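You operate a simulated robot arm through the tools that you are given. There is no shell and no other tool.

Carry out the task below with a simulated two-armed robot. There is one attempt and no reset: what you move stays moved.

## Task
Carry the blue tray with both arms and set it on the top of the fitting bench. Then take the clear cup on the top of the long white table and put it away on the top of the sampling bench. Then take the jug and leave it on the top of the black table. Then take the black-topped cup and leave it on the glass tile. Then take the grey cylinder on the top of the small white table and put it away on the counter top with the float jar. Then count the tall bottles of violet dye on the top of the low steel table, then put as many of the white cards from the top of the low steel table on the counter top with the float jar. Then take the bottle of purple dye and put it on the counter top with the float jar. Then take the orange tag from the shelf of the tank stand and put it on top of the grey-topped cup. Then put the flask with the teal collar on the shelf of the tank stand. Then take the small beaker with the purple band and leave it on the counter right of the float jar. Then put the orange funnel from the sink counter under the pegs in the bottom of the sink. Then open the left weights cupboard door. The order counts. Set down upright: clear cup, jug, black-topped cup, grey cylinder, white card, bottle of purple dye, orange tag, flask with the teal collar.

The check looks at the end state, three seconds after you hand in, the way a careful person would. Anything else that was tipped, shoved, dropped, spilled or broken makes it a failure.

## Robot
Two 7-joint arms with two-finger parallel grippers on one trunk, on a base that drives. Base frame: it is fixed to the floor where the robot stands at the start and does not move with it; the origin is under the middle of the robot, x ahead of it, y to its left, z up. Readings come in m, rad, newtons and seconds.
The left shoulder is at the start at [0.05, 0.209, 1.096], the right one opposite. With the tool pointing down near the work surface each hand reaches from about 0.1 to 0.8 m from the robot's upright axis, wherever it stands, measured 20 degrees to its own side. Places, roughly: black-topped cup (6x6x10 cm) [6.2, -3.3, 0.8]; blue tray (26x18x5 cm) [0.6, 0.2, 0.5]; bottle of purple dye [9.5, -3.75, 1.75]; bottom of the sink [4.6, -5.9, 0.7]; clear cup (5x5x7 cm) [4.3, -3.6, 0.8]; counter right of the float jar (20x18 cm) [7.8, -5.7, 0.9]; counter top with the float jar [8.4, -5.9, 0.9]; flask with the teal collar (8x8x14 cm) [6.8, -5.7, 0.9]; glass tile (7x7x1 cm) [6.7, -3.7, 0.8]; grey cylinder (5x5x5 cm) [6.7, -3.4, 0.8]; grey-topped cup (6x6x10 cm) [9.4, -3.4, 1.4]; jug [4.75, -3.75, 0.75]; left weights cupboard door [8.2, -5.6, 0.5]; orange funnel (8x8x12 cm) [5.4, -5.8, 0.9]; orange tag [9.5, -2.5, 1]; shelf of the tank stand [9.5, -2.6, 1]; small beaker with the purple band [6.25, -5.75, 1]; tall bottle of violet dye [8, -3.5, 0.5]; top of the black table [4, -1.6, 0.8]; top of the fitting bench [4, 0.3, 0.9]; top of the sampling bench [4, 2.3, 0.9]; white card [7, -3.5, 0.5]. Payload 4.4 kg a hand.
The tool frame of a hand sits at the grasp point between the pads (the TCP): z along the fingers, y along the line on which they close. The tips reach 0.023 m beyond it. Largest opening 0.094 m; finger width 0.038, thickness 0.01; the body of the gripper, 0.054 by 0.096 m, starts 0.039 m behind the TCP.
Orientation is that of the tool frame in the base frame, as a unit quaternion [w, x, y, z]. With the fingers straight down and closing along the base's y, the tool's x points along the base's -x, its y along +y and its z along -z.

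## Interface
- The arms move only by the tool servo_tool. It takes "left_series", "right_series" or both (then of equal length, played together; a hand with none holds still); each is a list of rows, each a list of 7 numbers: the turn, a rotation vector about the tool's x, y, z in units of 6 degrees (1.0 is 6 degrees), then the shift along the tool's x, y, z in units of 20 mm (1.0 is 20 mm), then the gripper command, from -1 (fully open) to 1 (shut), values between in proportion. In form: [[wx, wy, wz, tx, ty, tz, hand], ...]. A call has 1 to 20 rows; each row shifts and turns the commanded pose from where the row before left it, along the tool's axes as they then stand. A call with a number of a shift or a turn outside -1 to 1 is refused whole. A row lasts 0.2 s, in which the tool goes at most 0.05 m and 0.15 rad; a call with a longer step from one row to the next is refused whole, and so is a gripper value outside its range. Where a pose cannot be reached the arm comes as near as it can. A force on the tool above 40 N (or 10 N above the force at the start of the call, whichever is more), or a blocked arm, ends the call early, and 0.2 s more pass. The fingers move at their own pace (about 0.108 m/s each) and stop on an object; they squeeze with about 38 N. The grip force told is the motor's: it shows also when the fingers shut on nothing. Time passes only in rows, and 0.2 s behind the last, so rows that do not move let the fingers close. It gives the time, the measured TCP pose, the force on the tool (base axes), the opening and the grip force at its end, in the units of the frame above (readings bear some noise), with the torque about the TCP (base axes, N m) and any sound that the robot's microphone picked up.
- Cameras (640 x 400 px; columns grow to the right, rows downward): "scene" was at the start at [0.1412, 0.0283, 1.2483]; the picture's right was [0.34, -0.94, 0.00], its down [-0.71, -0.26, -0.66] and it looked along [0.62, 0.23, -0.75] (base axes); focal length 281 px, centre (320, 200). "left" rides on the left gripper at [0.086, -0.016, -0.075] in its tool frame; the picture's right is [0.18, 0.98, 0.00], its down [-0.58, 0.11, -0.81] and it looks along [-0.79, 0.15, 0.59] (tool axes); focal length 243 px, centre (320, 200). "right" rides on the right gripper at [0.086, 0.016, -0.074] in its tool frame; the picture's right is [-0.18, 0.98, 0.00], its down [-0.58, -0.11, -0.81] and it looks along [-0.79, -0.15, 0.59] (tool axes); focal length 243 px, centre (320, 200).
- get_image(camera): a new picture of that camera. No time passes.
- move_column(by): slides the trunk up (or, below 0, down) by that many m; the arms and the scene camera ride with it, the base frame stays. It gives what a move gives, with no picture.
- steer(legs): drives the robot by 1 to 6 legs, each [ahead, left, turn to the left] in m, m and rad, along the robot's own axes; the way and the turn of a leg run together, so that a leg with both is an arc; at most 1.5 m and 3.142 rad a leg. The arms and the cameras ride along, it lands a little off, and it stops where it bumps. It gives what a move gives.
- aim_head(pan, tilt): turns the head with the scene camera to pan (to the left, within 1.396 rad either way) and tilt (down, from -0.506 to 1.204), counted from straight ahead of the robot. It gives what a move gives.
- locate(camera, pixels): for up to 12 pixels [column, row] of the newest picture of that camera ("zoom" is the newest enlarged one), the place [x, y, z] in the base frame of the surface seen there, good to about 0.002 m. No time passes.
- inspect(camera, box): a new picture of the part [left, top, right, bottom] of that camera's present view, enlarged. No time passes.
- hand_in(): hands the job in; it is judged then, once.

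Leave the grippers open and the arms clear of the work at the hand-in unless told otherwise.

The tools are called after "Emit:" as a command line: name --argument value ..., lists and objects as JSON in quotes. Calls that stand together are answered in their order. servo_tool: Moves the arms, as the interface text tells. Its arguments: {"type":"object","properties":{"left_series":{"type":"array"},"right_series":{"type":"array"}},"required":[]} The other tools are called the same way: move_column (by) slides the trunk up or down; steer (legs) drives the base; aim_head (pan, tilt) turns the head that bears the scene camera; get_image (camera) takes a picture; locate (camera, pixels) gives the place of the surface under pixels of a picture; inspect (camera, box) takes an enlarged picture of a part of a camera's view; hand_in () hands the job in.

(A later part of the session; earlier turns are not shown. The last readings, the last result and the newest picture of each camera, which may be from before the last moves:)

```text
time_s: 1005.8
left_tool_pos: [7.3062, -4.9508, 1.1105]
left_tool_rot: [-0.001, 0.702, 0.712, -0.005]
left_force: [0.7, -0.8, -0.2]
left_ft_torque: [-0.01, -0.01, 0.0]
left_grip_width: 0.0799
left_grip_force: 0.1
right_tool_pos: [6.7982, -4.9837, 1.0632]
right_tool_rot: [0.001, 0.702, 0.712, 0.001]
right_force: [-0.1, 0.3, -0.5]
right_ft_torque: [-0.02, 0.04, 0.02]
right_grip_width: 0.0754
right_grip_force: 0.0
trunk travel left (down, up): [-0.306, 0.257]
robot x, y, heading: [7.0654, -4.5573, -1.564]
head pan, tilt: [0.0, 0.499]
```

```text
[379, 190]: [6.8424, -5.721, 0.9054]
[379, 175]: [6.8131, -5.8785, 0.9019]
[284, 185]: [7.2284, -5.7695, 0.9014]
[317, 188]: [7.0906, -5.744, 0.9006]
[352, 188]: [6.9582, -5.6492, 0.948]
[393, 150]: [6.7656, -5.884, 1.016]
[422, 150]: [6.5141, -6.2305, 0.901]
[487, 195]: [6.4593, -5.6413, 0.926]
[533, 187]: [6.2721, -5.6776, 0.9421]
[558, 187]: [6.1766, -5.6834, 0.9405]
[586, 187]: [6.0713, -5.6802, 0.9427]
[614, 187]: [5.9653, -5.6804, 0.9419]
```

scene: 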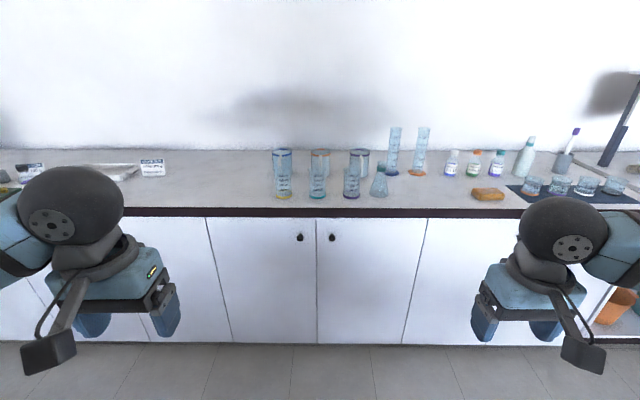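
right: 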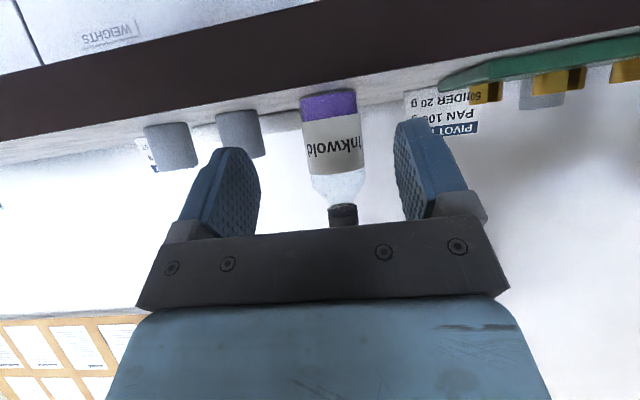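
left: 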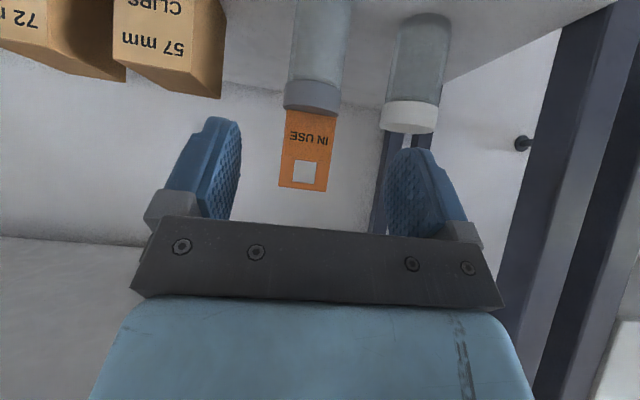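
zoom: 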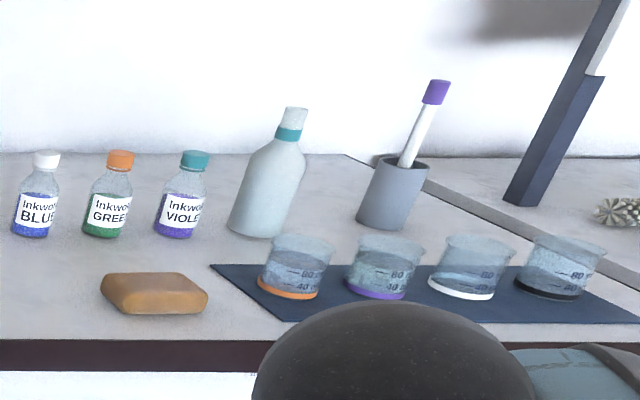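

The flask with the teal collar stands at ≈(6.84, −5.71); the small purple-banded beaker is on the blue mat at ≈(6.18, −5.68). I'll take the flask by its neck with the left hand. Sliding right 0.42 m and raising the right hand out of the way.

Emit:
servo_tool --right_series '[[0, 0, 0, 0, 0, -1, -0.6], [0, 0, 0, 0, 0, -1, -0.6], [0, 0, 0, 0, 0, -1, -0.6], [0, 0, 0, 0, 0, -1, -0.6], [0, 0, 0, 0, 0, -1, -0.6], [0, 0, 0, 0, 0, 0, -0.6]]'

Emit:
steer --legs '[[0, -0.42, -0.006], [0.63, 0, 0]]'

Emit:
aim_head --pan 0.25 --tilt 0.7

Emit:
get_image --camera "scene"

```text
time_s: 1007.2
left_tool_pos: [7.3074, -4.9509, 1.1114]
left_tool_rot: [-0.001, 0.702, 0.712, -0.005]
left_force: [0.0, 0.5, 0.2]
left_ft_torque: [-0.01, 0.01, -0.01]
left_grip_width: 0.08
left_grip_force: 0.1
right_tool_pos: [6.7989, -4.9832, 1.1618]
right_tool_rot: [0.002, 0.702, 0.712, 0.001]
right_force: [0.0, -0.7, -0.3]
right_ft_torque: [0.0, -0.05, 0.0]
right_grip_width: 0.0753
right_grip_force: 0.0
trunk travel left (down, up): [-0.306, 0.257]
robot x, y, heading: [7.0663, -4.555, -1.561]
head pan, tilt: [0.0, 0.499]
```

```text
time_s: 1014.6
left_tool_pos: [6.8768, -5.5847, 1.1111]
left_tool_rot: [-0.002, 0.708, 0.706, -0.005]
left_force: [0.1, -0.4, 0.8]
left_ft_torque: [0.0, -0.02, -0.05]
left_grip_width: 0.0799
left_grip_force: 0.1
right_tool_pos: [6.3668, -5.6078, 1.1626]
right_tool_rot: [0.002, 0.708, 0.706, 0.001]
right_force: [-0.3, 0.1, 0.5]
right_ft_torque: [0.05, 0.0, 0.01]
right_grip_width: 0.075
right_grip_force: 0.1
trunk travel left (down, up): [-0.306, 0.257]
robot x, y, heading: [6.6458, -5.1875, -1.573]
head pan, tilt: [0.0, 0.499]
```

```text
time_s: 1015.4
left_tool_pos: [6.8767, -5.5854, 1.1101]
left_tool_rot: [-0.001, 0.708, 0.706, -0.005]
left_force: [-0.7, -0.6, -0.2]
left_ft_torque: [0.04, 0.02, 0.05]
left_grip_width: 0.0798
left_grip_force: 0.1
right_tool_pos: [6.3679, -5.6092, 1.1626]
right_tool_rot: [0.002, 0.708, 0.706, 0.0]
right_force: [0.7, -0.9, 0.8]
right_ft_torque: [0.02, 0.02, -0.01]
right_grip_width: 0.0752
right_grip_force: 0.0
trunk travel left (down, up): [-0.306, 0.257]
robot x, y, heading: [6.6472, -5.1828, -1.578]
head pan, tilt: [0.25, 0.7]
```

```text
taken
```

scene: 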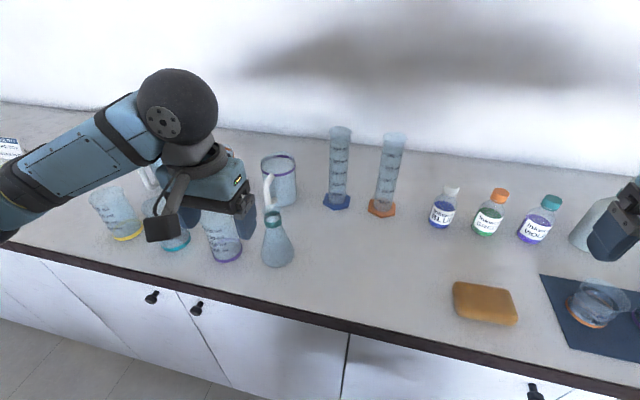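

Emit:
inspect --camera "scene" --box '[240, 195, 320, 275]'

Emit:
locate --camera "zoom" --pixels '[[263, 118], [263, 140], [263, 155], [235, 135], [290, 135], [265, 90], [240, 300], [300, 300], [340, 330], [280, 360], [200, 340], [262, 75]]'

```text
5.00 times, centred on (280, 235) of scene
```

zoom: 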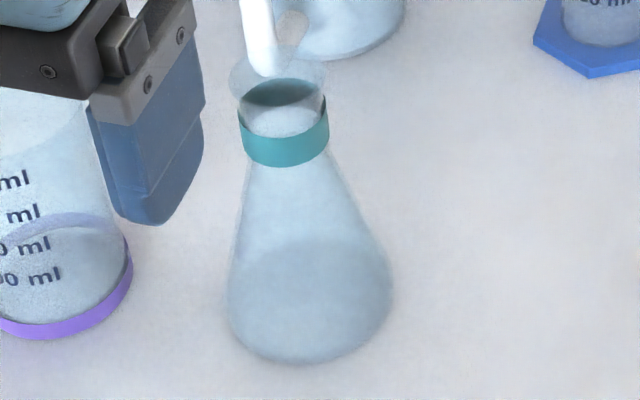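

```text
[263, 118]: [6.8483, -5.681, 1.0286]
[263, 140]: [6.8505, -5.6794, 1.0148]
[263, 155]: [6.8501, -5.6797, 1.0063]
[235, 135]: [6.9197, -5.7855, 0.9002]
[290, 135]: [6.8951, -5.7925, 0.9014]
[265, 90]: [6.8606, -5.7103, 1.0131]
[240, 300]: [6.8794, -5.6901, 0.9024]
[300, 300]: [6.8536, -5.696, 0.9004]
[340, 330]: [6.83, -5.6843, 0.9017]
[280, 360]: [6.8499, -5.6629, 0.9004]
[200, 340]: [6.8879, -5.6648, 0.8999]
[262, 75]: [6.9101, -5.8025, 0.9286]
```

Flask axis ≈ (6.844, −5.702); collar ≈0.047 wide at z 1.005–1.03. Moving the left hand above it, fully open.

Emit:
servo_tool --left_series '[[0, 0, 0, -0.97, -0.273, 0, -0.9], [0, 0, 0, -0.97, -0.273, 0, -0.9], [0, 0, 0, -0.97, -0.273, 0, -0.9], [0, 0, 0, -0.97, -0.273, 0, -0.9], [0, 0, 0, -0.97, -0.273, 0, -0.9], [0, 0, 0, -0.97, -0.273, 0, -0.9], [0, 0, 0, 0, 0, 0, -0.9]]'

Emit:
get_image --camera "left"

Emit:
get_image --camera "scene"

```text
time_s: 1017.0
left_tool_pos: [6.8452, -5.7016, 1.1123]
left_tool_rot: [-0.001, 0.708, 0.707, -0.005]
left_force: [-0.2, 0.5, 0.5]
left_ft_torque: [0.04, 0.02, 0.02]
left_grip_width: 0.0892
left_grip_force: 0.2
right_tool_pos: [6.3675, -5.607, 1.1623]
right_tool_rot: [0.001, 0.709, 0.706, 0.0]
right_force: [0.0, 0.4, -0.2]
right_ft_torque: [0.02, 0.03, -0.01]
right_grip_width: 0.0753
right_grip_force: 0.1
trunk travel left (down, up): [-0.306, 0.257]
robot x, y, heading: [6.6429, -5.1855, -1.579]
head pan, tilt: [0.25, 0.7]
```

```text
taken
```

left: 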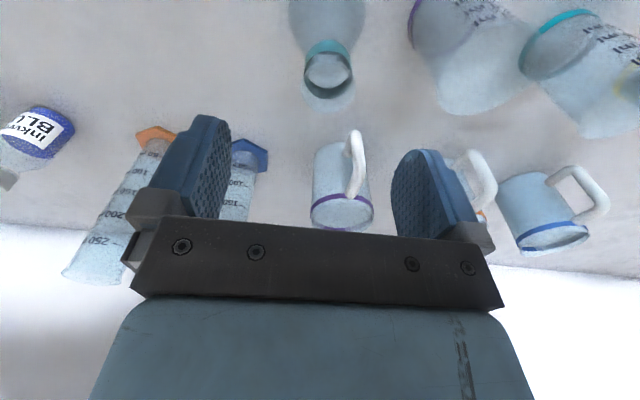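

```text
taken
```

scene: 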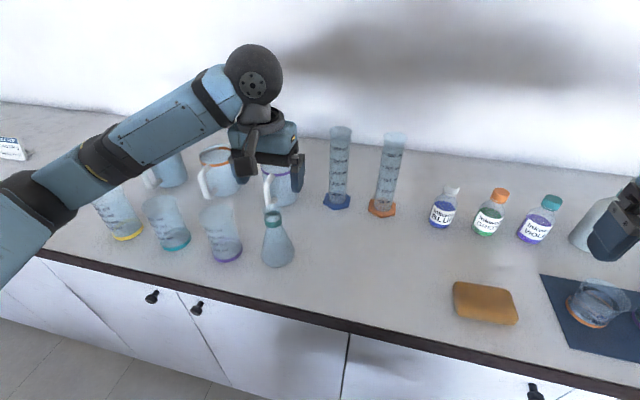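

Emit:
inspect --camera "left" --box '[270, 0, 390, 120]'

Emit:
locate --camera "left" --pixels '[[328, 52], [306, 72], [351, 75], [328, 95], [310, 60], [348, 62], [330, 108]]'

```text
3.33 times, centred on (330, 60) of left
```

zoom: 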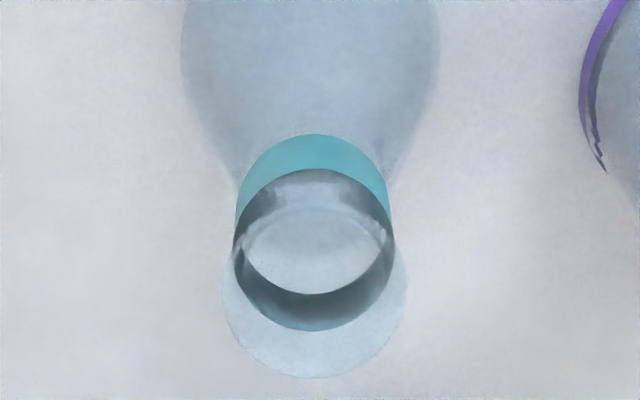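

```text
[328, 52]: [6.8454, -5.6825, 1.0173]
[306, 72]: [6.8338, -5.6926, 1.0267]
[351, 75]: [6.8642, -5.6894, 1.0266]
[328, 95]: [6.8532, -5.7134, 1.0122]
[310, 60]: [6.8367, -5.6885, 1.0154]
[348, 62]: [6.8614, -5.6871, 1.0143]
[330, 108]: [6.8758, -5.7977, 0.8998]
```

Collar centre ≈ (6.851, −5.698), diameter ≈0.034. Shifting 5.5 mm east, 3.5 mm north, and descending to z 1.022.

Emit:
servo_tool --left_series '[[0, 0, 0, 0.175, 0.27, 0.3, -0.9], [0, 0, 0, 0, 0, 0.7, -0.9], [0, 0, 0, 0, 0, 0.7, -0.9], [0, 0, 0, 0, 0, 0.7, -0.9], [0, 0, 0, 0, 0, 0.7, -0.9], [0, 0, 0, 0, 0, 0.7, -0.9], [0, 0, 0, 0, 0, 0.7, -0.9], [0, 0, 0, 0, 0, 0, -0.9]]'

Emit:
get_image --camera "left"

```text
time_s: 1018.8
left_tool_pos: [6.8497, -5.6977, 1.0229]
left_tool_rot: [-0.001, 0.708, 0.706, -0.005]
left_force: [-0.4, 0.3, -0.2]
left_ft_torque: [-0.01, 0.01, 0.01]
left_grip_width: 0.0896
left_grip_force: 0.1
right_tool_pos: [6.3675, -5.6087, 1.1623]
right_tool_rot: [0.002, 0.708, 0.706, 0.0]
right_force: [-0.5, -0.5, -0.5]
right_ft_torque: [-0.02, 0.02, 0.0]
right_grip_width: 0.0753
right_grip_force: 0.1
trunk travel left (down, up): [-0.306, 0.257]
robot x, y, heading: [6.647, -5.1881, -1.576]
head pan, tilt: [0.25, 0.7]
```

```text
taken
```

left: 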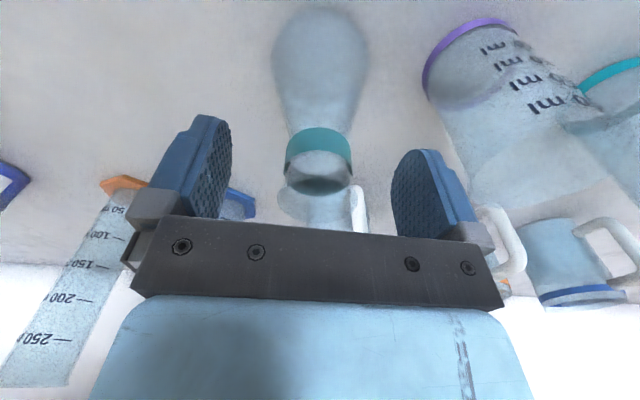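

Collar centred between the fingers. Closing gently.

Emit:
servo_tool --left_series '[[0, 0, 0, 0, 0, 0, -0.5], [0, 0, 0, 0, 0, 0, -0.1], [0, 0, 0, 0, 0, 0, 0.1], [0, 0, 0, 0, 0, 0, 0.2], [0, 0, 0, 0, 0, 0, 0.35], [0, 0, 0, 0, 0, 0, 0.7], [0, 0, 0, 0, 0, 0, 1], [0, 0, 0, 0, 0, 0, 1]]'

Emit:
get_image --camera "left"

```text
time_s: 1020.6
left_tool_pos: [6.8489, -5.6971, 1.0226]
left_tool_rot: [-0.001, 0.708, 0.706, -0.004]
left_force: [0.3, 0.5, 2.3]
left_ft_torque: [0.0, -0.15, -0.01]
left_grip_width: 0.0332
left_grip_force: 38.3
right_tool_pos: [6.369, -5.6093, 1.1629]
right_tool_rot: [0.002, 0.708, 0.706, 0.001]
right_force: [-0.1, -0.5, -0.2]
right_ft_torque: [-0.01, 0.02, -0.01]
right_grip_width: 0.0753
right_grip_force: 0.1
trunk travel left (down, up): [-0.306, 0.257]
robot x, y, heading: [6.6445, -5.1872, -1.577]
head pan, tilt: [0.25, 0.7]
```

```text
taken
```

left: 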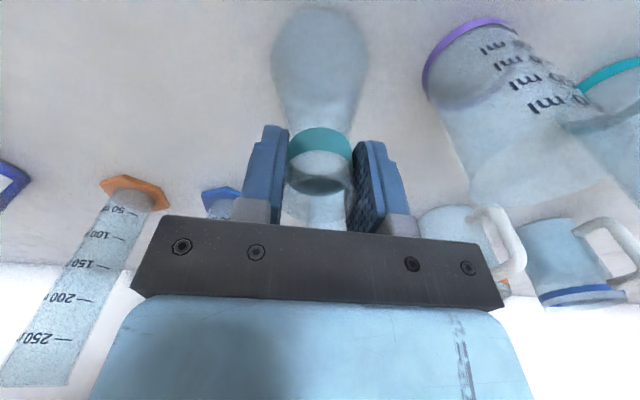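

Gripped (0.033 m). Lifting 0.15 m.

Emit:
servo_tool --left_series '[[0, 0, 0, 0, 0, -0.3, 1], [0, 0, 0, 0, 0, -0.5, 1], [0, 0, 0, 0, 0, -0.8, 1], [0, 0, 0, 0, 0, -0.9, 1], [0, 0, 0, 0, 0, -0.9, 1], [0, 0, 0, 0, 0, -0.9, 1], [0, 0, 0, 0, 0, -0.9, 1], [0, 0, 0, 0, 0, -0.9, 1], [0, 0, 0, 0, 0, -0.9, 1], [0, 0, 0, 0, 0, -0.5, 1], [0, 0, 0, 0, 0, 0, 1]]'

Emit:
get_image --camera "scene"

Emit:
get_image --camera "left"

```text
time_s: 1023.0
left_tool_pos: [6.8493, -5.6969, 1.1727]
left_tool_rot: [-0.002, 0.708, 0.706, -0.005]
left_force: [0.0, 1.0, 0.1]
left_ft_torque: [-0.01, 0.01, 0.04]
left_grip_width: 0.033
left_grip_force: 38.3
right_tool_pos: [6.3677, -5.6092, 1.1621]
right_tool_rot: [0.001, 0.708, 0.706, 0.001]
right_force: [-0.2, 0.2, 0.0]
right_ft_torque: [0.0, 0.0, -0.01]
right_grip_width: 0.0752
right_grip_force: 0.2
trunk travel left (down, up): [-0.306, 0.257]
robot x, y, heading: [6.6397, -5.188, -1.574]
head pan, tilt: [0.25, 0.7]
```

```text
taken
```

scene: 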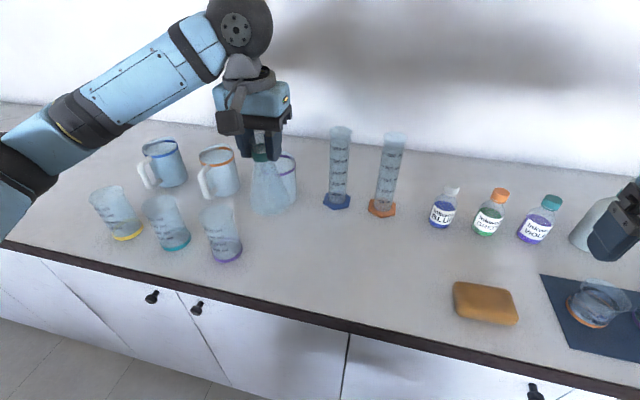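

```text
taken
```

left: 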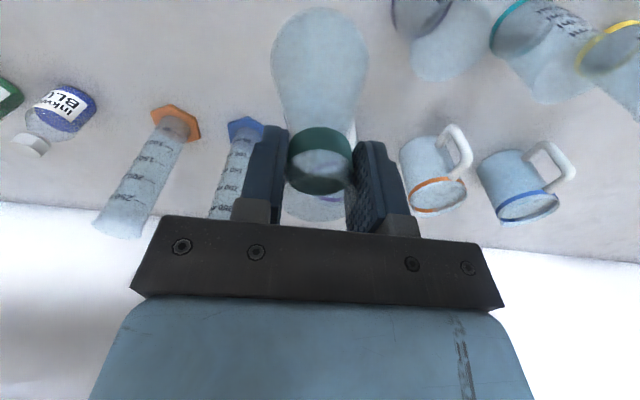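

Flask lifted upright. Backing 0.6 m and sliding left (east) along the counter aisle.

Emit:
steer --legs '[[-0.6, 0, 0], [0, 0.9, 0], [0, 0.85, 0]]'

Emit:
get_image --camera "left"

```text
time_s: 1041.7
left_tool_pos: [8.6243, -5.0524, 1.1727]
left_tool_rot: [-0.002, 0.694, 0.72, -0.005]
left_force: [-0.2, -0.2, -1.1]
left_ft_torque: [-0.01, -0.01, 0.04]
left_grip_width: 0.0332
left_grip_force: 38.0
right_tool_pos: [8.1398, -4.9822, 1.1627]
right_tool_rot: [0.001, 0.695, 0.719, 0.0]
right_force: [0.0, -0.3, -1.0]
right_ft_torque: [-0.05, 0.02, 0.02]
right_grip_width: 0.0751
right_grip_force: 0.0
trunk travel left (down, up): [-0.306, 0.257]
robot x, y, heading: [8.3994, -4.5475, -1.537]
head pan, tilt: [0.25, 0.7]
```

```text
taken
```

left: 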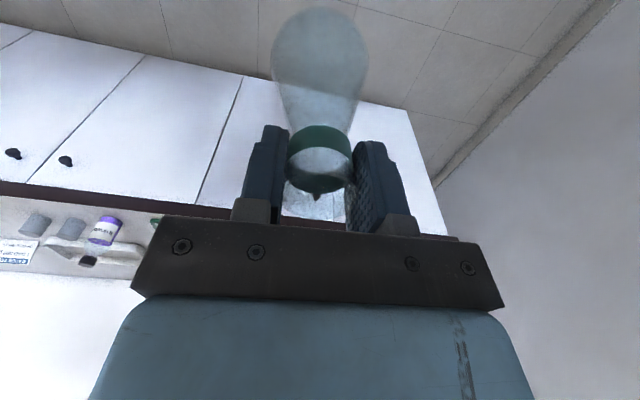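

Turning left to face east, then ahead 0.27 m and north 1.85 m.

Emit:
steer --legs '[[0, 0, 1.537], [0.27, 0, 0], [0, 0.95, 0], [0, 0.9, 0]]'

Emit:
aim_head --pan 0.0 --tilt 0.5

Emit:
get_image --camera "scene"

```text
time_s: 1063.4
left_tool_pos: [9.2612, -2.5284, 1.1721]
left_tool_rot: [0.002, 0.015, 1.0, -0.004]
left_force: [-0.1, 0.1, -1.1]
left_ft_torque: [0.0, 0.01, 0.0]
left_grip_width: 0.033
left_grip_force: 37.5
right_tool_pos: [9.161, -3.0072, 1.1623]
right_tool_rot: [0.001, 0.016, 1.0, 0.0]
right_force: [-0.2, -0.8, 0.1]
right_ft_torque: [-0.01, -0.01, -0.01]
right_grip_width: 0.0751
right_grip_force: 0.1
trunk travel left (down, up): [-0.306, 0.257]
robot x, y, heading: [8.7483, -2.7167, -0.034]
head pan, tilt: [0.25, 0.7]
```

```text
time_s: 1064.2
left_tool_pos: [9.2617, -2.5265, 1.1718]
left_tool_rot: [0.002, 0.014, 1.0, -0.004]
left_force: [0.3, -0.9, -0.3]
left_ft_torque: [-0.04, -0.03, -0.02]
left_grip_width: 0.0329
left_grip_force: 38.2
right_tool_pos: [9.1599, -3.0061, 1.162]
right_tool_rot: [0.0, 0.016, 1.0, 0.0]
right_force: [-1.3, 0.4, -0.4]
right_ft_torque: [0.02, 0.02, 0.01]
right_grip_width: 0.0753
right_grip_force: 0.1
trunk travel left (down, up): [-0.306, 0.257]
robot x, y, heading: [8.7463, -2.7207, -0.033]
head pan, tilt: [0.0, 0.499]
```

```text
taken
```

scene: 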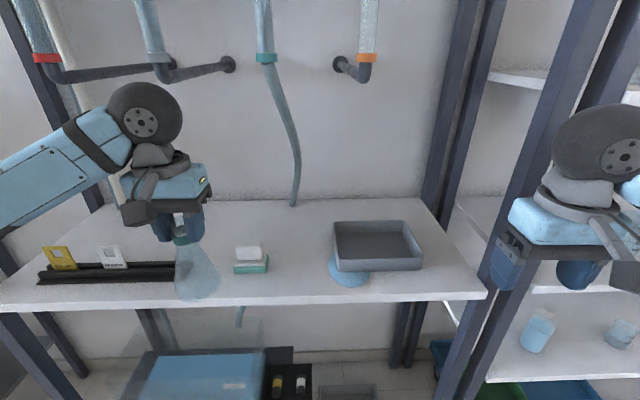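

Emit:
locate --camera "scene" --pixels '[[250, 250], [235, 272], [268, 268], [260, 245], [295, 203], [265, 60], [232, 65], [150, 50], [220, 230], [230, 215], [165, 265], [300, 290]]'

```text
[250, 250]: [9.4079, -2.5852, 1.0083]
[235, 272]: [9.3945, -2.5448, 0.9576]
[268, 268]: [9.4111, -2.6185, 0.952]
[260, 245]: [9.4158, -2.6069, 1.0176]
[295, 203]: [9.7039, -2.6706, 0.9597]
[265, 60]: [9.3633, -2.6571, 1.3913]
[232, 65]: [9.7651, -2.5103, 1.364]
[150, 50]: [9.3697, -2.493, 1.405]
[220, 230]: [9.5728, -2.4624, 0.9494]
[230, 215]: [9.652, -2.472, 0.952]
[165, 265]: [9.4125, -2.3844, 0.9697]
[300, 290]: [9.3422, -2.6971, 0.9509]
```

The free spot is behind the gap between rack and box: (9.49, −2.49), shelf z 0.951; pipes above start at z≈1.35, so I keep the hand low. Lowering to z 1.10 and aligning y in front of the shelf first.

Emit:
servo_tool --left_series '[[0, 0, 0, 0, 0.535, 0.9, 1], [0, 0, 0, 0, 0.535, 0.9, 1], [0, 0, 0, 0, 0.535, 0.9, 1], [0, 0, 0, 0, 0.535, 0.9, 1], [0, 0, 0, 0, 0, 0, 1]]'

Emit:
get_image --camera "scene"

```text
time_s: 1065.4
left_tool_pos: [9.2627, -2.485, 1.0999]
left_tool_rot: [0.003, 0.014, 1.0, -0.005]
left_force: [-0.7, 0.2, 0.5]
left_ft_torque: [0.04, 0.01, -0.02]
left_grip_width: 0.0328
left_grip_force: 37.8
right_tool_pos: [9.1605, -3.0076, 1.1634]
right_tool_rot: [0.001, 0.015, 1.0, 0.003]
right_force: [0.2, -0.1, 0.1]
right_ft_torque: [0.01, -0.04, -0.01]
right_grip_width: 0.0754
right_grip_force: 0.0
trunk travel left (down, up): [-0.306, 0.257]
robot x, y, heading: [8.7453, -2.7137, -0.033]
head pan, tilt: [0.0, 0.499]
```

```text
taken
```

scene: 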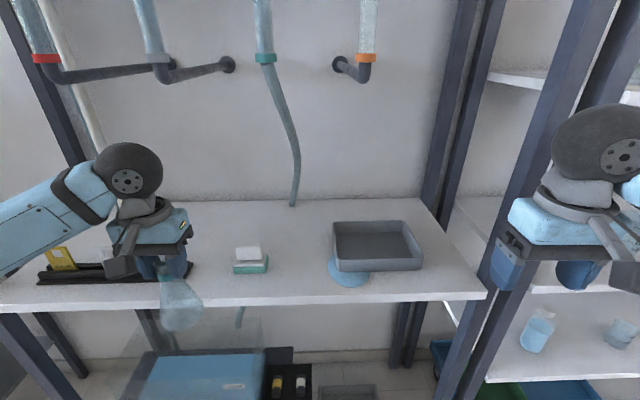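

Emit:
locate --camera "scene" --pixels '[[188, 268], [190, 275], [180, 278], [185, 300], [200, 290], [234, 262]]'

Emit:
inspect --camera "scene" --box '[90, 190, 290, 340]'

```text
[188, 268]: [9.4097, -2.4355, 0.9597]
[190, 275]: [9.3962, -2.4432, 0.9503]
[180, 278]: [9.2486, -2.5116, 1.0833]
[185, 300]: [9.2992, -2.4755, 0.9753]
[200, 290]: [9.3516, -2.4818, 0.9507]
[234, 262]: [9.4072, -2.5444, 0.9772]
```

```text
2.67 times, centred on (190, 265) of scene
```

zoom: 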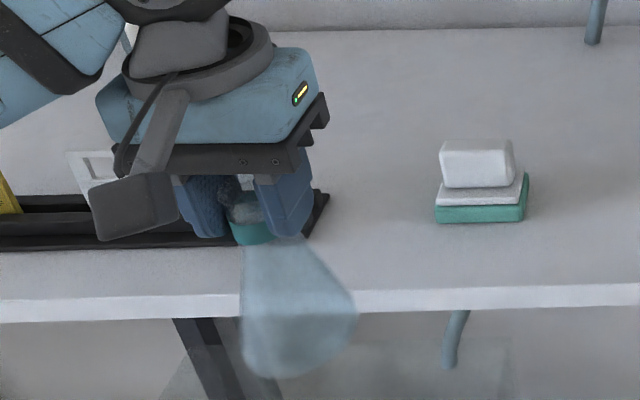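

Rack end y −2.438, box edge y −2.5445; the flask will pass midway. Moving forward 0.227 m.

Emit:
servo_tool --left_series '[[0, 0, 0, -0.6, 0, 0, 1], [0, 0, 0, -0.95, 0, 0, 1], [0, 0, 0, -0.95, 0, 0, 1], [0, 0, 0, -0.95, 0, 0, 1], [0, 0, 0, -0.95, 0, 0, 1], [0, 0, 0, -0.95, 0, 0, 1], [0, 0, 0, -0.95, 0, 0, 1], [0, 0, 0, -0.95, 0, 0, 1], [0, 0, 0, -0.95, 0, 0, 1], [0, 0, 0, -0.95, 0, 0, 1], [0, 0, 0, -0.95, 0, 0, 1], [0, 0, 0, -0.95, 0, 0, 1], [0, 0, 0, -0.3, 0, 0, 1], [0, 0, 0, 0, 0, 0, 1]]'

Emit:
get_image --camera "scene"

Emit:
get_image --camera "left"

```text
time_s: 1068.4
left_tool_pos: [9.4897, -2.4937, 1.1021]
left_tool_rot: [0.002, 0.015, 1.0, -0.004]
left_force: [-0.1, 0.2, -0.6]
left_ft_torque: [0.02, 0.02, 0.03]
left_grip_width: 0.0332
left_grip_force: 37.9
right_tool_pos: [9.1602, -3.0068, 1.1624]
right_tool_rot: [0.0, 0.015, 1.0, 0.001]
right_force: [-0.4, -0.1, 0.0]
right_ft_torque: [-0.02, 0.02, -0.01]
right_grip_width: 0.0753
right_grip_force: 0.0
trunk travel left (down, up): [-0.306, 0.257]
robot x, y, heading: [8.7469, -2.7183, -0.039]
head pan, tilt: [0.0, 0.499]
```

```text
taken
```

scene: 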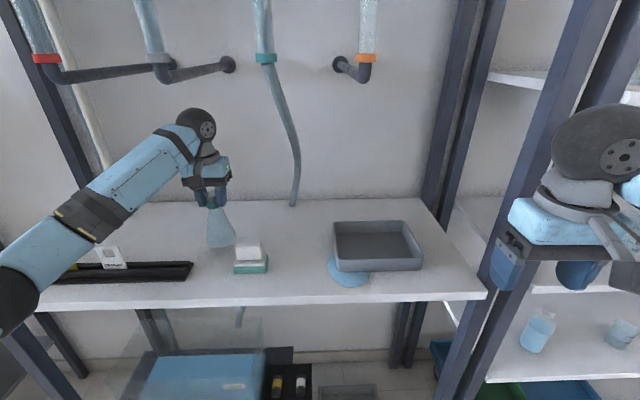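

```text
taken
```

left: 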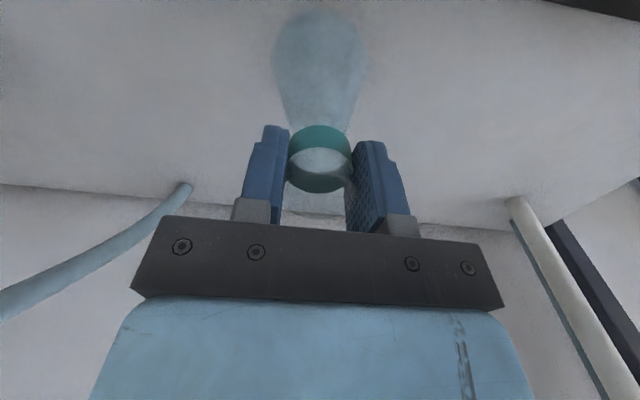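

In place above the free shelf area. Lowering 24 mm, then fine steps.

Emit:
servo_tool --left_series '[[0, 0, 0, 0, 0, 0.4, 1], [0, 0, 0, 0, 0, 0.5, 1], [0, 0, 0, 0, 0, 0.3, 1], [0, 0, 0, 0, 0, 0, 1]]'

Emit:
servo_tool --left_series '[[0, 0, 0, 0, 0, 0.08, 1], [0, 0, 0, 0, 0, 0.08, 1], [0, 0, 0, 0, 0, 0, 1]]'

```text
time_s: 1069.4
left_tool_pos: [9.49, -2.4919, 1.0774]
left_tool_rot: [0.002, 0.015, 1.0, -0.005]
left_force: [0.7, -0.5, -0.2]
left_ft_torque: [0.03, -0.03, 0.03]
left_grip_width: 0.0333
left_grip_force: 38.5
right_tool_pos: [9.1595, -3.0062, 1.1625]
right_tool_rot: [0.001, 0.016, 1.0, 0.002]
right_force: [0.5, -0.3, -0.5]
right_ft_torque: [0.03, 0.01, 0.0]
right_grip_width: 0.0751
right_grip_force: 0.1
trunk travel left (down, up): [-0.306, 0.257]
robot x, y, heading: [8.7482, -2.7201, -0.033]
head pan, tilt: [0.0, 0.499]
```

```text
time_s: 1070.2
left_tool_pos: [9.4909, -2.4905, 1.0759]
left_tool_rot: [0.004, 0.016, 1.0, -0.004]
left_force: [1.9, 2.1, 6.8]
left_ft_torque: [0.41, -0.13, -0.04]
left_grip_width: 0.0327
left_grip_force: 38.5
right_tool_pos: [9.1603, -3.0068, 1.1625]
right_tool_rot: [0.001, 0.016, 1.0, 0.002]
right_force: [-0.3, 0.1, 0.9]
right_ft_torque: [-0.04, 0.0, 0.04]
right_grip_width: 0.075
right_grip_force: 0.0
trunk travel left (down, up): [-0.306, 0.257]
robot x, y, heading: [8.7449, -2.7207, -0.035]
head pan, tilt: [0.0, 0.499]
```

Contact (6.8 N). Opening and rising a little, then withdrawing.

Emit:
servo_tool --left_series '[[0, 0, 0, 0, 0, 0, 0.6], [0, 0, 0, 0, 0, 0, 0.2], [0, 0, 0, 0, 0, 0, -0.2], [0, 0, 0, 0, 0, 0, -0.6], [0, 0, 0, 0, 0, 0, -0.6], [0, 0, 0, 0, 0, -0.4, -0.6], [0, 0, 0, 0, 0, -0.7, -0.6], [0, 0, 0, 0, 0, -0.7, -0.6], [0, 0, 0, 0, 0, 0, -0.6]]'

Emit:
get_image --camera "left"

Emit:
get_image --camera "scene"

```text
time_s: 1072.2
left_tool_pos: [9.4907, -2.4924, 1.1081]
left_tool_rot: [0.002, 0.015, 1.0, -0.004]
left_force: [0.5, 1.2, -0.5]
left_ft_torque: [0.0, 0.02, -0.02]
left_grip_width: 0.0752
left_grip_force: 0.0
right_tool_pos: [9.1604, -3.0064, 1.1632]
right_tool_rot: [0.0, 0.015, 1.0, 0.002]
right_force: [-1.6, -0.4, -0.7]
right_ft_torque: [0.01, -0.01, 0.0]
right_grip_width: 0.0752
right_grip_force: 0.0
trunk travel left (down, up): [-0.306, 0.257]
robot x, y, heading: [8.7479, -2.7187, -0.037]
head pan, tilt: [0.0, 0.499]
```

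```text
taken
```

left: 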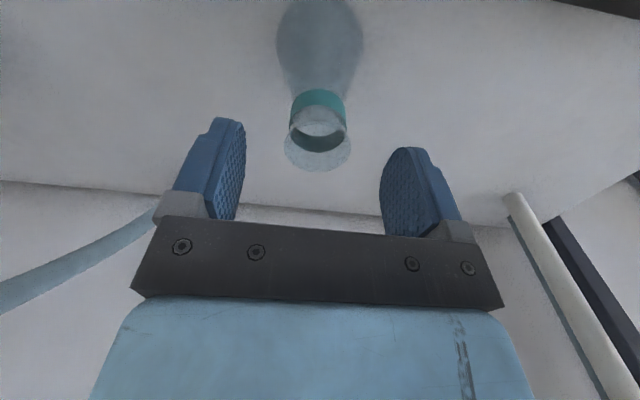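

```text
taken
```

scene: 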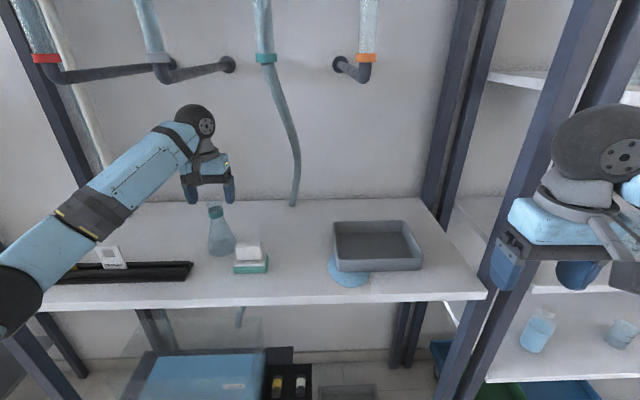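

The flask stands upright on the tank stand's shelf. Withdrawing straight back (fingers either side of the neck).

Emit:
servo_tool --left_series '[[0, 0, 0, 0.5, 0, 0, -0.7], [0, 0, 0, 0.9, 0, 0, -0.7], [0, 0, 0, 0.9, 0, 0, -0.7], [0, 0, 0, 0.9, 0, 0, -0.7], [0, 0, 0, 0.9, 0, 0, -0.7], [0, 0, 0, 0.9, 0, 0, -0.7], [0, 0, 0, 0.9, 0, 0, -0.7], [0, 0, 0, 0.9, 0, 0, -0.7], [0, 0, 0, 0.9, 0, 0, -0.7], [0, 0, 0, 0.9, 0, 0, -0.7], [0, 0, 0, 0.9, 0, 0, -0.7], [0, 0, 0, 0.9, 0, 0, -0.7], [0, 0, 0, 0.9, 0, 0, -0.7], [0, 0, 0, 0.9, 0, 0, -0.7], [0, 0, 0, 0.9, 0, 0, -0.7], [0, 0, 0, 0.9, 0, 0, -0.7], [0, 0, 0, 0.9, 0, 0, -0.7], [0, 0, 0, 0, 0, 0, -0.7]]'

Emit:
inspect --camera "scene" --box '[100, 160, 400, 320]'

```text
time_s: 1076.0
left_tool_pos: [9.192, -2.4842, 1.1091]
left_tool_rot: [0.003, 0.015, 1.0, -0.003]
left_force: [1.2, 0.2, -1.0]
left_ft_torque: [0.0, -0.03, -0.01]
left_grip_width: 0.0799
left_grip_force: 0.0
right_tool_pos: [9.1614, -3.0075, 1.1615]
right_tool_rot: [0.001, 0.015, 1.0, 0.001]
right_force: [0.0, 0.2, -0.5]
right_ft_torque: [-0.03, 0.0, 0.02]
right_grip_width: 0.0751
right_grip_force: 0.0
trunk travel left (down, up): [-0.306, 0.257]
robot x, y, heading: [8.7446, -2.7174, -0.034]
head pan, tilt: [0.0, 0.499]
```

```text
2.13 times, centred on (250, 240) of scene
```

zoom: 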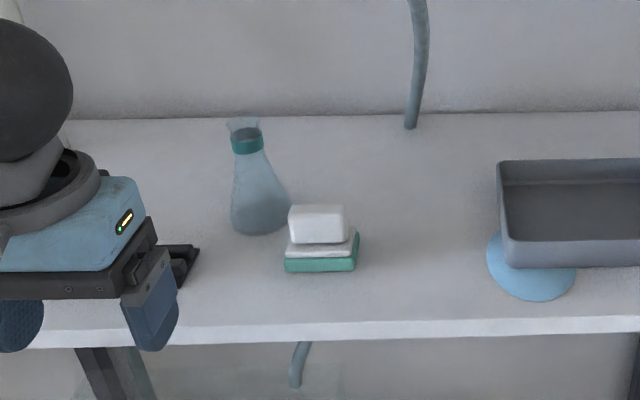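

The flask is well placed. Next the small purple-banded beaker. Driving back to the counter aisle: fix heading, south 1.85 m, turn south, then west.

Emit:
steer --legs '[[-0.07, 0, 0.034], [0, -0.95, 0], [0, -0.88, 0], [0, 0, -1.571]]'

Emit:
steer --legs '[[0, -0.8, 0], [0, -0.8, 0], [0, -0.75, 0]]'

Emit:
aim_head --pan -0.2 --tilt 0.5

Emit:
get_image --camera "scene"

```text
time_s: 1094.9
left_tool_pos: [9.2415, -4.5671, 1.1082]
left_tool_rot: [0.0, 0.258, 0.966, 0.001]
left_force: [0.0, 0.2, 0.6]
left_ft_torque: [0.0, 0.0, 0.01]
left_grip_width: 0.0799
left_grip_force: 0.1
right_tool_pos: [8.9599, -5.0152, 1.1632]
right_tool_rot: [0.003, 0.265, 0.964, 0.003]
right_force: [-0.1, -0.8, 0.0]
right_ft_torque: [-0.01, 0.03, -0.02]
right_grip_width: 0.0753
right_grip_force: 0.2
trunk travel left (down, up): [-0.306, 0.257]
robot x, y, heading: [8.7411, -4.5626, -0.532]
head pan, tilt: [0.0, 0.499]
stopped in leg 4: the robot was blocked; the commanded pose is now the measured one
```

```text
time_s: 1103.5
left_tool_pos: [8.8229, -5.2764, 1.105]
left_tool_rot: [-0.003, 0.252, 0.968, 0.001]
left_force: [1.1, -0.2, 0.2]
left_ft_torque: [0.0, 0.0, 0.0]
left_grip_width: 0.0798
left_grip_force: 0.0
right_tool_pos: [8.5476, -5.7277, 1.1623]
right_tool_rot: [0.001, 0.258, 0.966, 0.002]
right_force: [0.2, 0.3, 0.8]
right_ft_torque: [0.01, 0.0, -0.04]
right_grip_width: 0.0751
right_grip_force: 0.1
trunk travel left (down, up): [-0.306, 0.257]
robot x, y, heading: [8.3205, -5.2776, -0.53]
head pan, tilt: [0.0, 0.499]
stopped in leg 2: the robot was blocked; the commanded pose is now the measured one
```

```text
time_s: 1104.2
left_tool_pos: [8.8229, -5.2771, 1.1048]
left_tool_rot: [-0.002, 0.252, 0.968, -0.001]
left_force: [-0.5, 0.0, -0.8]
left_ft_torque: [-0.01, 0.03, 0.04]
left_grip_width: 0.0799
left_grip_force: 0.0
right_tool_pos: [8.5473, -5.7263, 1.1623]
right_tool_rot: [0.002, 0.258, 0.966, 0.001]
right_force: [-0.6, -0.3, 0.0]
right_ft_torque: [-0.02, 0.01, 0.0]
right_grip_width: 0.075
right_grip_force: 0.0
trunk travel left (down, up): [-0.306, 0.257]
robot x, y, heading: [8.3182, -5.278, -0.525]
head pan, tilt: [-0.201, 0.499]
```

```text
taken
```

scene: 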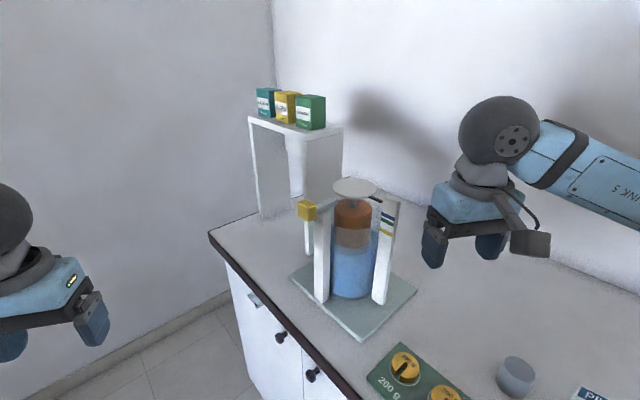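

The turn was blocked early (x was 8.74, too close to the shelf), so the second drive went off diagonally and stopped at the counter. Nothing on the counter looks disturbed; I check it before backing out along the same line.

Emit:
aim_head --pan -0.6 --tilt 0.75

Emit:
get_image --camera "scene"

Emit:
get_image --camera "right"

```text
time_s: 1105.1
left_tool_pos: [8.8229, -5.277, 1.1057]
left_tool_rot: [-0.003, 0.252, 0.968, 0.0]
left_force: [-0.3, -0.1, 0.0]
left_ft_torque: [0.01, 0.0, 0.02]
left_grip_width: 0.0799
left_grip_force: 0.0
right_tool_pos: [8.5475, -5.7274, 1.1619]
right_tool_rot: [0.0, 0.257, 0.966, 0.003]
right_force: [0.5, -0.9, 0.0]
right_ft_torque: [0.0, 0.02, -0.01]
right_grip_width: 0.0752
right_grip_force: 0.0
trunk travel left (down, up): [-0.306, 0.257]
robot x, y, heading: [8.3166, -5.276, -0.525]
head pan, tilt: [-0.6, 0.75]
```

```text
taken
```

scene: 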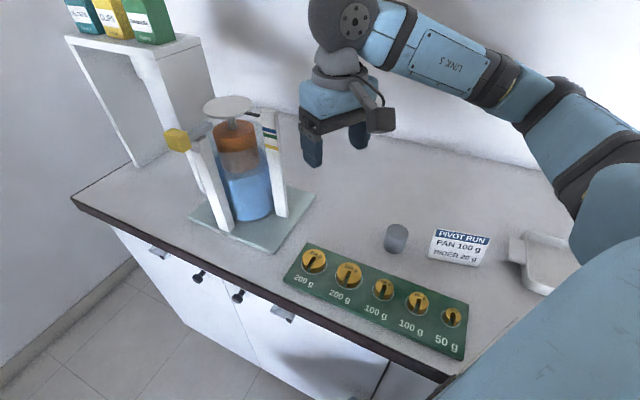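

```text
taken
```

right: 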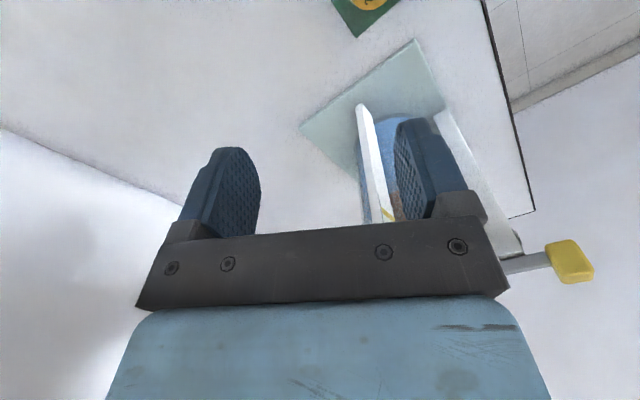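

All items visible are intact. Backing out along the same line (0.62 m to robot-left), then turning right to face south.

Emit:
steer --legs '[[0, 0.62, 0]]'

Emit:
steer --legs '[[0, 0, -1.045]]'

Emit:
aim_head --pan -0.2 --tilt 0.6

Emit:
get_image --camera "scene"

```text
time_s: 1111.0
left_tool_pos: [9.1359, -4.7471, 1.1049]
left_tool_rot: [-0.002, 0.258, 0.966, 0.0]
left_force: [0.1, -0.7, -0.3]
left_ft_torque: [-0.02, -0.01, 0.01]
left_grip_width: 0.0798
left_grip_force: 0.0
right_tool_pos: [8.8575, -5.1945, 1.1625]
right_tool_rot: [0.002, 0.265, 0.964, 0.001]
right_force: [0.9, -0.4, 0.2]
right_ft_torque: [-0.02, -0.01, -0.01]
right_grip_width: 0.075
right_grip_force: 0.1
trunk travel left (down, up): [-0.306, 0.257]
robot x, y, heading: [8.6329, -4.7462, -0.536]
head pan, tilt: [-0.6, 0.75]
```

```text
time_s: 1114.1
left_tool_pos: [8.8695, -5.1889, 1.1055]
left_tool_rot: [-0.002, 0.715, 0.699, 0.001]
left_force: [-0.5, 0.2, -0.6]
left_ft_torque: [-0.02, -0.02, -0.03]
left_grip_width: 0.08
left_grip_force: 0.2
right_tool_pos: [8.3428, -5.157, 1.1626]
right_tool_rot: [0.002, 0.719, 0.695, 0.0]
right_force: [-0.1, -0.9, 0.2]
right_ft_torque: [-0.02, -0.01, -0.01]
right_grip_width: 0.0753
right_grip_force: 0.0
trunk travel left (down, up): [-0.306, 0.257]
robot x, y, heading: [8.6306, -4.7394, -1.608]
head pan, tilt: [-0.6, 0.75]
```

```text
time_s: 1115.0
left_tool_pos: [8.8695, -5.1878, 1.104]
left_tool_rot: [-0.003, 0.715, 0.699, 0.001]
left_force: [0.0, -0.1, -0.1]
left_ft_torque: [0.0, -0.01, -0.02]
left_grip_width: 0.0801
left_grip_force: 0.0
right_tool_pos: [8.3421, -5.1573, 1.1619]
right_tool_rot: [0.002, 0.719, 0.695, 0.0]
right_force: [0.0, 0.6, -0.3]
right_ft_torque: [-0.04, -0.01, -0.06]
right_grip_width: 0.0751
right_grip_force: 0.0
trunk travel left (down, up): [-0.306, 0.257]
robot x, y, heading: [8.6316, -4.7406, -1.61]
head pan, tilt: [-0.201, 0.6]
```

```text
taken
```

scene: 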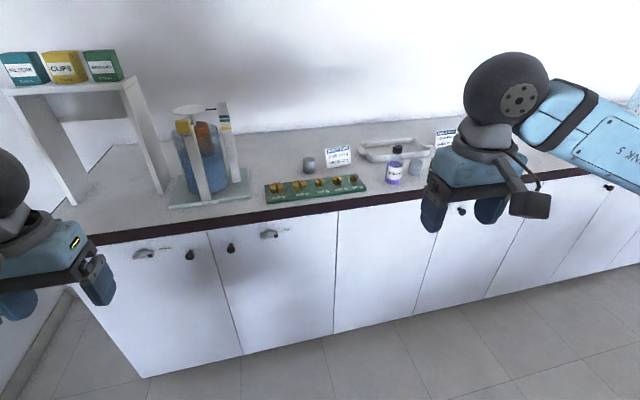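

All upright and intact. Backing to the aisle and sliding west in checked steps.

Emit:
steer --legs '[[-0.19, 0, 0.038], [0, -0.75, 0]]'

Emit:
aim_head --pan 0.25 --tilt 0.7

Emit:
get_image --camera "scene"

```text
time_s: 1123.0
left_tool_pos: [8.1635, -4.9919, 1.1054]
left_tool_rot: [-0.003, 0.698, 0.716, 0.001]
left_force: [0.0, -0.1, 0.4]
left_ft_torque: [-0.01, 0.02, 0.04]
left_grip_width: 0.0799
left_grip_force: 0.1
right_tool_pos: [7.6363, -4.9853, 1.161]
right_tool_rot: [0.002, 0.703, 0.711, 0.001]
right_force: [-0.6, 0.1, 0.1]
right_ft_torque: [-0.02, -0.02, 0.01]
right_grip_width: 0.0751
right_grip_force: 0.1
trunk travel left (down, up): [-0.306, 0.257]
robot x, y, heading: [7.9047, -4.5562, -1.557]
head pan, tilt: [-0.201, 0.6]
```

```text
time_s: 1123.8
left_tool_pos: [8.1639, -4.9909, 1.1043]
left_tool_rot: [-0.003, 0.699, 0.715, 0.0]
left_force: [0.4, 0.4, 0.6]
left_ft_torque: [-0.03, 0.01, -0.03]
left_grip_width: 0.0798
left_grip_force: 0.1
right_tool_pos: [7.6356, -4.986, 1.1614]
right_tool_rot: [0.002, 0.703, 0.711, 0.0]
right_force: [0.1, -0.3, -1.1]
right_ft_torque: [0.01, 0.0, -0.01]
right_grip_width: 0.0752
right_grip_force: 0.1
trunk travel left (down, up): [-0.306, 0.257]
robot x, y, heading: [7.9059, -4.5631, -1.557]
head pan, tilt: [0.25, 0.7]
```

```text
taken
```

scene: 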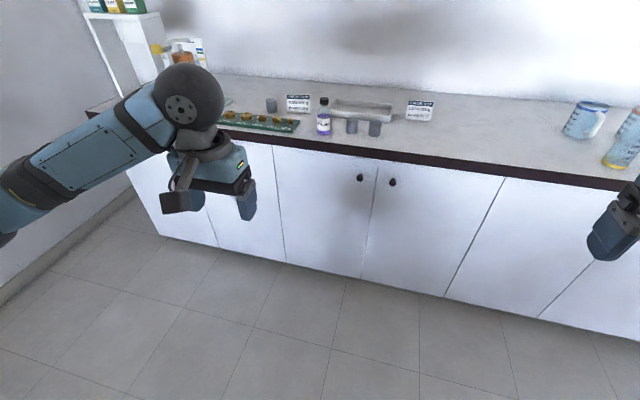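

Zooming on the WEIGHTS cupboard doors for later.

Emit:
inspect --camera "scene" --box '[250, 130, 520, 300]'

Emit:
locate --camera "scene" --pixels '[[360, 178], [392, 182], [275, 160], [372, 200], [285, 255], [362, 278], [500, 190], [330, 200], [360, 170]]'

```text
2.35 times, centred on (385, 215) of scene
```

zoom: 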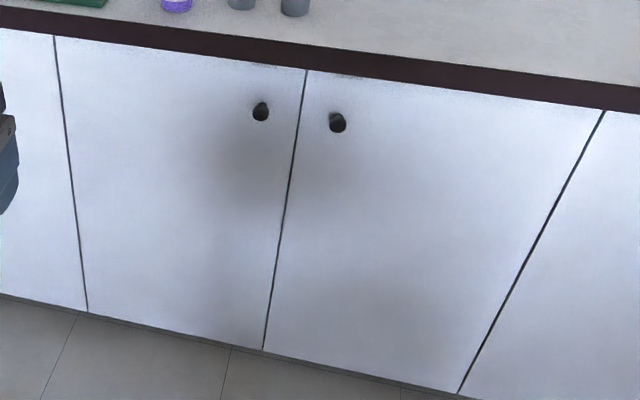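

```text
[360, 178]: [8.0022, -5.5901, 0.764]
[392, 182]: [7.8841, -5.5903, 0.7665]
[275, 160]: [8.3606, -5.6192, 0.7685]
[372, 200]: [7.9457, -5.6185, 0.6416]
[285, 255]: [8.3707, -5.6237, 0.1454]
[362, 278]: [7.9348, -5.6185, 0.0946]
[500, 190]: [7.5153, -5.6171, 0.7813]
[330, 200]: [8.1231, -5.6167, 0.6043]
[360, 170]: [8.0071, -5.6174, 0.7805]
```

The left weights door: x 7.945–8.37, face y −5.618, knob at (8.002, −5.590, 0.764), hinge on the east edge. Now sliding west in steps to the small beaker.

Emit:
steer --legs '[[0, 0, -0.014], [0, -0.8, 0], [0, -0.8, 0]]'

Emit:
aim_head --pan -0.1 --tilt 0.6

Emit:
get_image --camera "scene"

```text
time_s: 1138.7
left_tool_pos: [6.528, -4.9496, 1.1054]
left_tool_rot: [-0.003, 0.722, 0.691, 0.002]
left_force: [-0.6, -0.4, 0.5]
left_ft_torque: [0.0, 0.01, -0.01]
left_grip_width: 0.0798
left_grip_force: 0.0
right_tool_pos: [6.0009, -4.907, 1.1619]
right_tool_rot: [0.001, 0.726, 0.688, 0.001]
right_force: [-0.8, -0.2, -0.3]
right_ft_torque: [0.02, -0.01, -0.01]
right_grip_width: 0.0752
right_grip_force: 0.0
trunk travel left (down, up): [-0.306, 0.257]
robot x, y, heading: [6.2998, -4.4949, -1.63]
head pan, tilt: [0.25, 0.7]
```

```text
time_s: 1139.5
left_tool_pos: [6.5277, -4.9498, 1.1033]
left_tool_rot: [-0.003, 0.722, 0.692, 0.001]
left_force: [0.0, 0.0, 0.2]
left_ft_torque: [0.0, -0.01, 0.01]
left_grip_width: 0.0802
left_grip_force: 0.1
right_tool_pos: [6.002, -4.9065, 1.162]
right_tool_rot: [0.002, 0.727, 0.687, 0.0]
right_force: [-0.7, -0.2, 0.5]
right_ft_torque: [0.04, 0.02, -0.01]
right_grip_width: 0.0748
right_grip_force: 0.1
trunk travel left (down, up): [-0.306, 0.257]
robot x, y, heading: [6.2992, -4.5009, -1.627]
head pan, tilt: [-0.099, 0.6]
```

```text
taken
```

scene: 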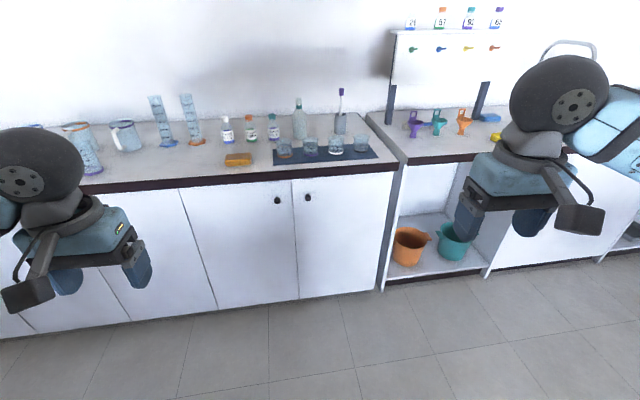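

The four small beakers are on the mat at (285–362,147). Correcting heading and sliding 0.34 m more, then approaching for the left hand.

Emit:
steer --legs '[[0, 0, 0.056], [0, -0.33, 0], [0.5, 0, 0]]'

Emit:
aim_head --pan 0.2 --tilt 0.75

Emit:
get_image --camera "scene"

```text
time_s: 1145.8
left_tool_pos: [6.2308, -5.4104, 1.1047]
left_tool_rot: [-0.002, 0.697, 0.717, 0.001]
left_force: [-0.7, -0.5, -0.9]
left_ft_torque: [0.02, -0.03, 0.0]
left_grip_width: 0.0797
left_grip_force: 0.1
right_tool_pos: [5.7025, -5.4051, 1.1625]
right_tool_rot: [0.002, 0.702, 0.713, 0.001]
right_force: [0.1, 0.1, 0.3]
right_ft_torque: [-0.03, -0.03, 0.0]
right_grip_width: 0.0749
right_grip_force: 0.1
trunk travel left (down, up): [-0.306, 0.257]
robot x, y, heading: [5.9737, -4.982, -1.558]
head pan, tilt: [-0.099, 0.6]
```

```text
time_s: 1146.7
left_tool_pos: [6.2302, -5.412, 1.1052]
left_tool_rot: [-0.002, 0.698, 0.716, 0.001]
left_force: [-0.2, 0.2, 0.6]
left_ft_torque: [-0.01, 0.02, -0.02]
left_grip_width: 0.0801
left_grip_force: 0.0
right_tool_pos: [5.7016, -5.4057, 1.1622]
right_tool_rot: [0.002, 0.703, 0.712, 0.0]
right_force: [0.6, 0.2, -1.0]
right_ft_torque: [0.0, -0.01, 0.02]
right_grip_width: 0.0752
right_grip_force: 0.0
trunk travel left (down, up): [-0.306, 0.257]
robot x, y, heading: [5.9676, -4.977, -1.557]
head pan, tilt: [0.201, 0.75]
```

```text
taken
```

scene: 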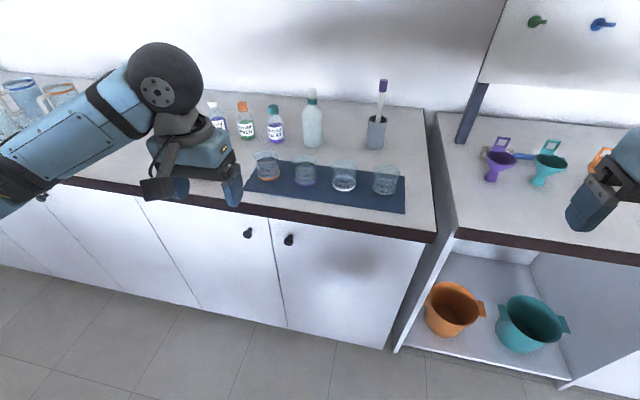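

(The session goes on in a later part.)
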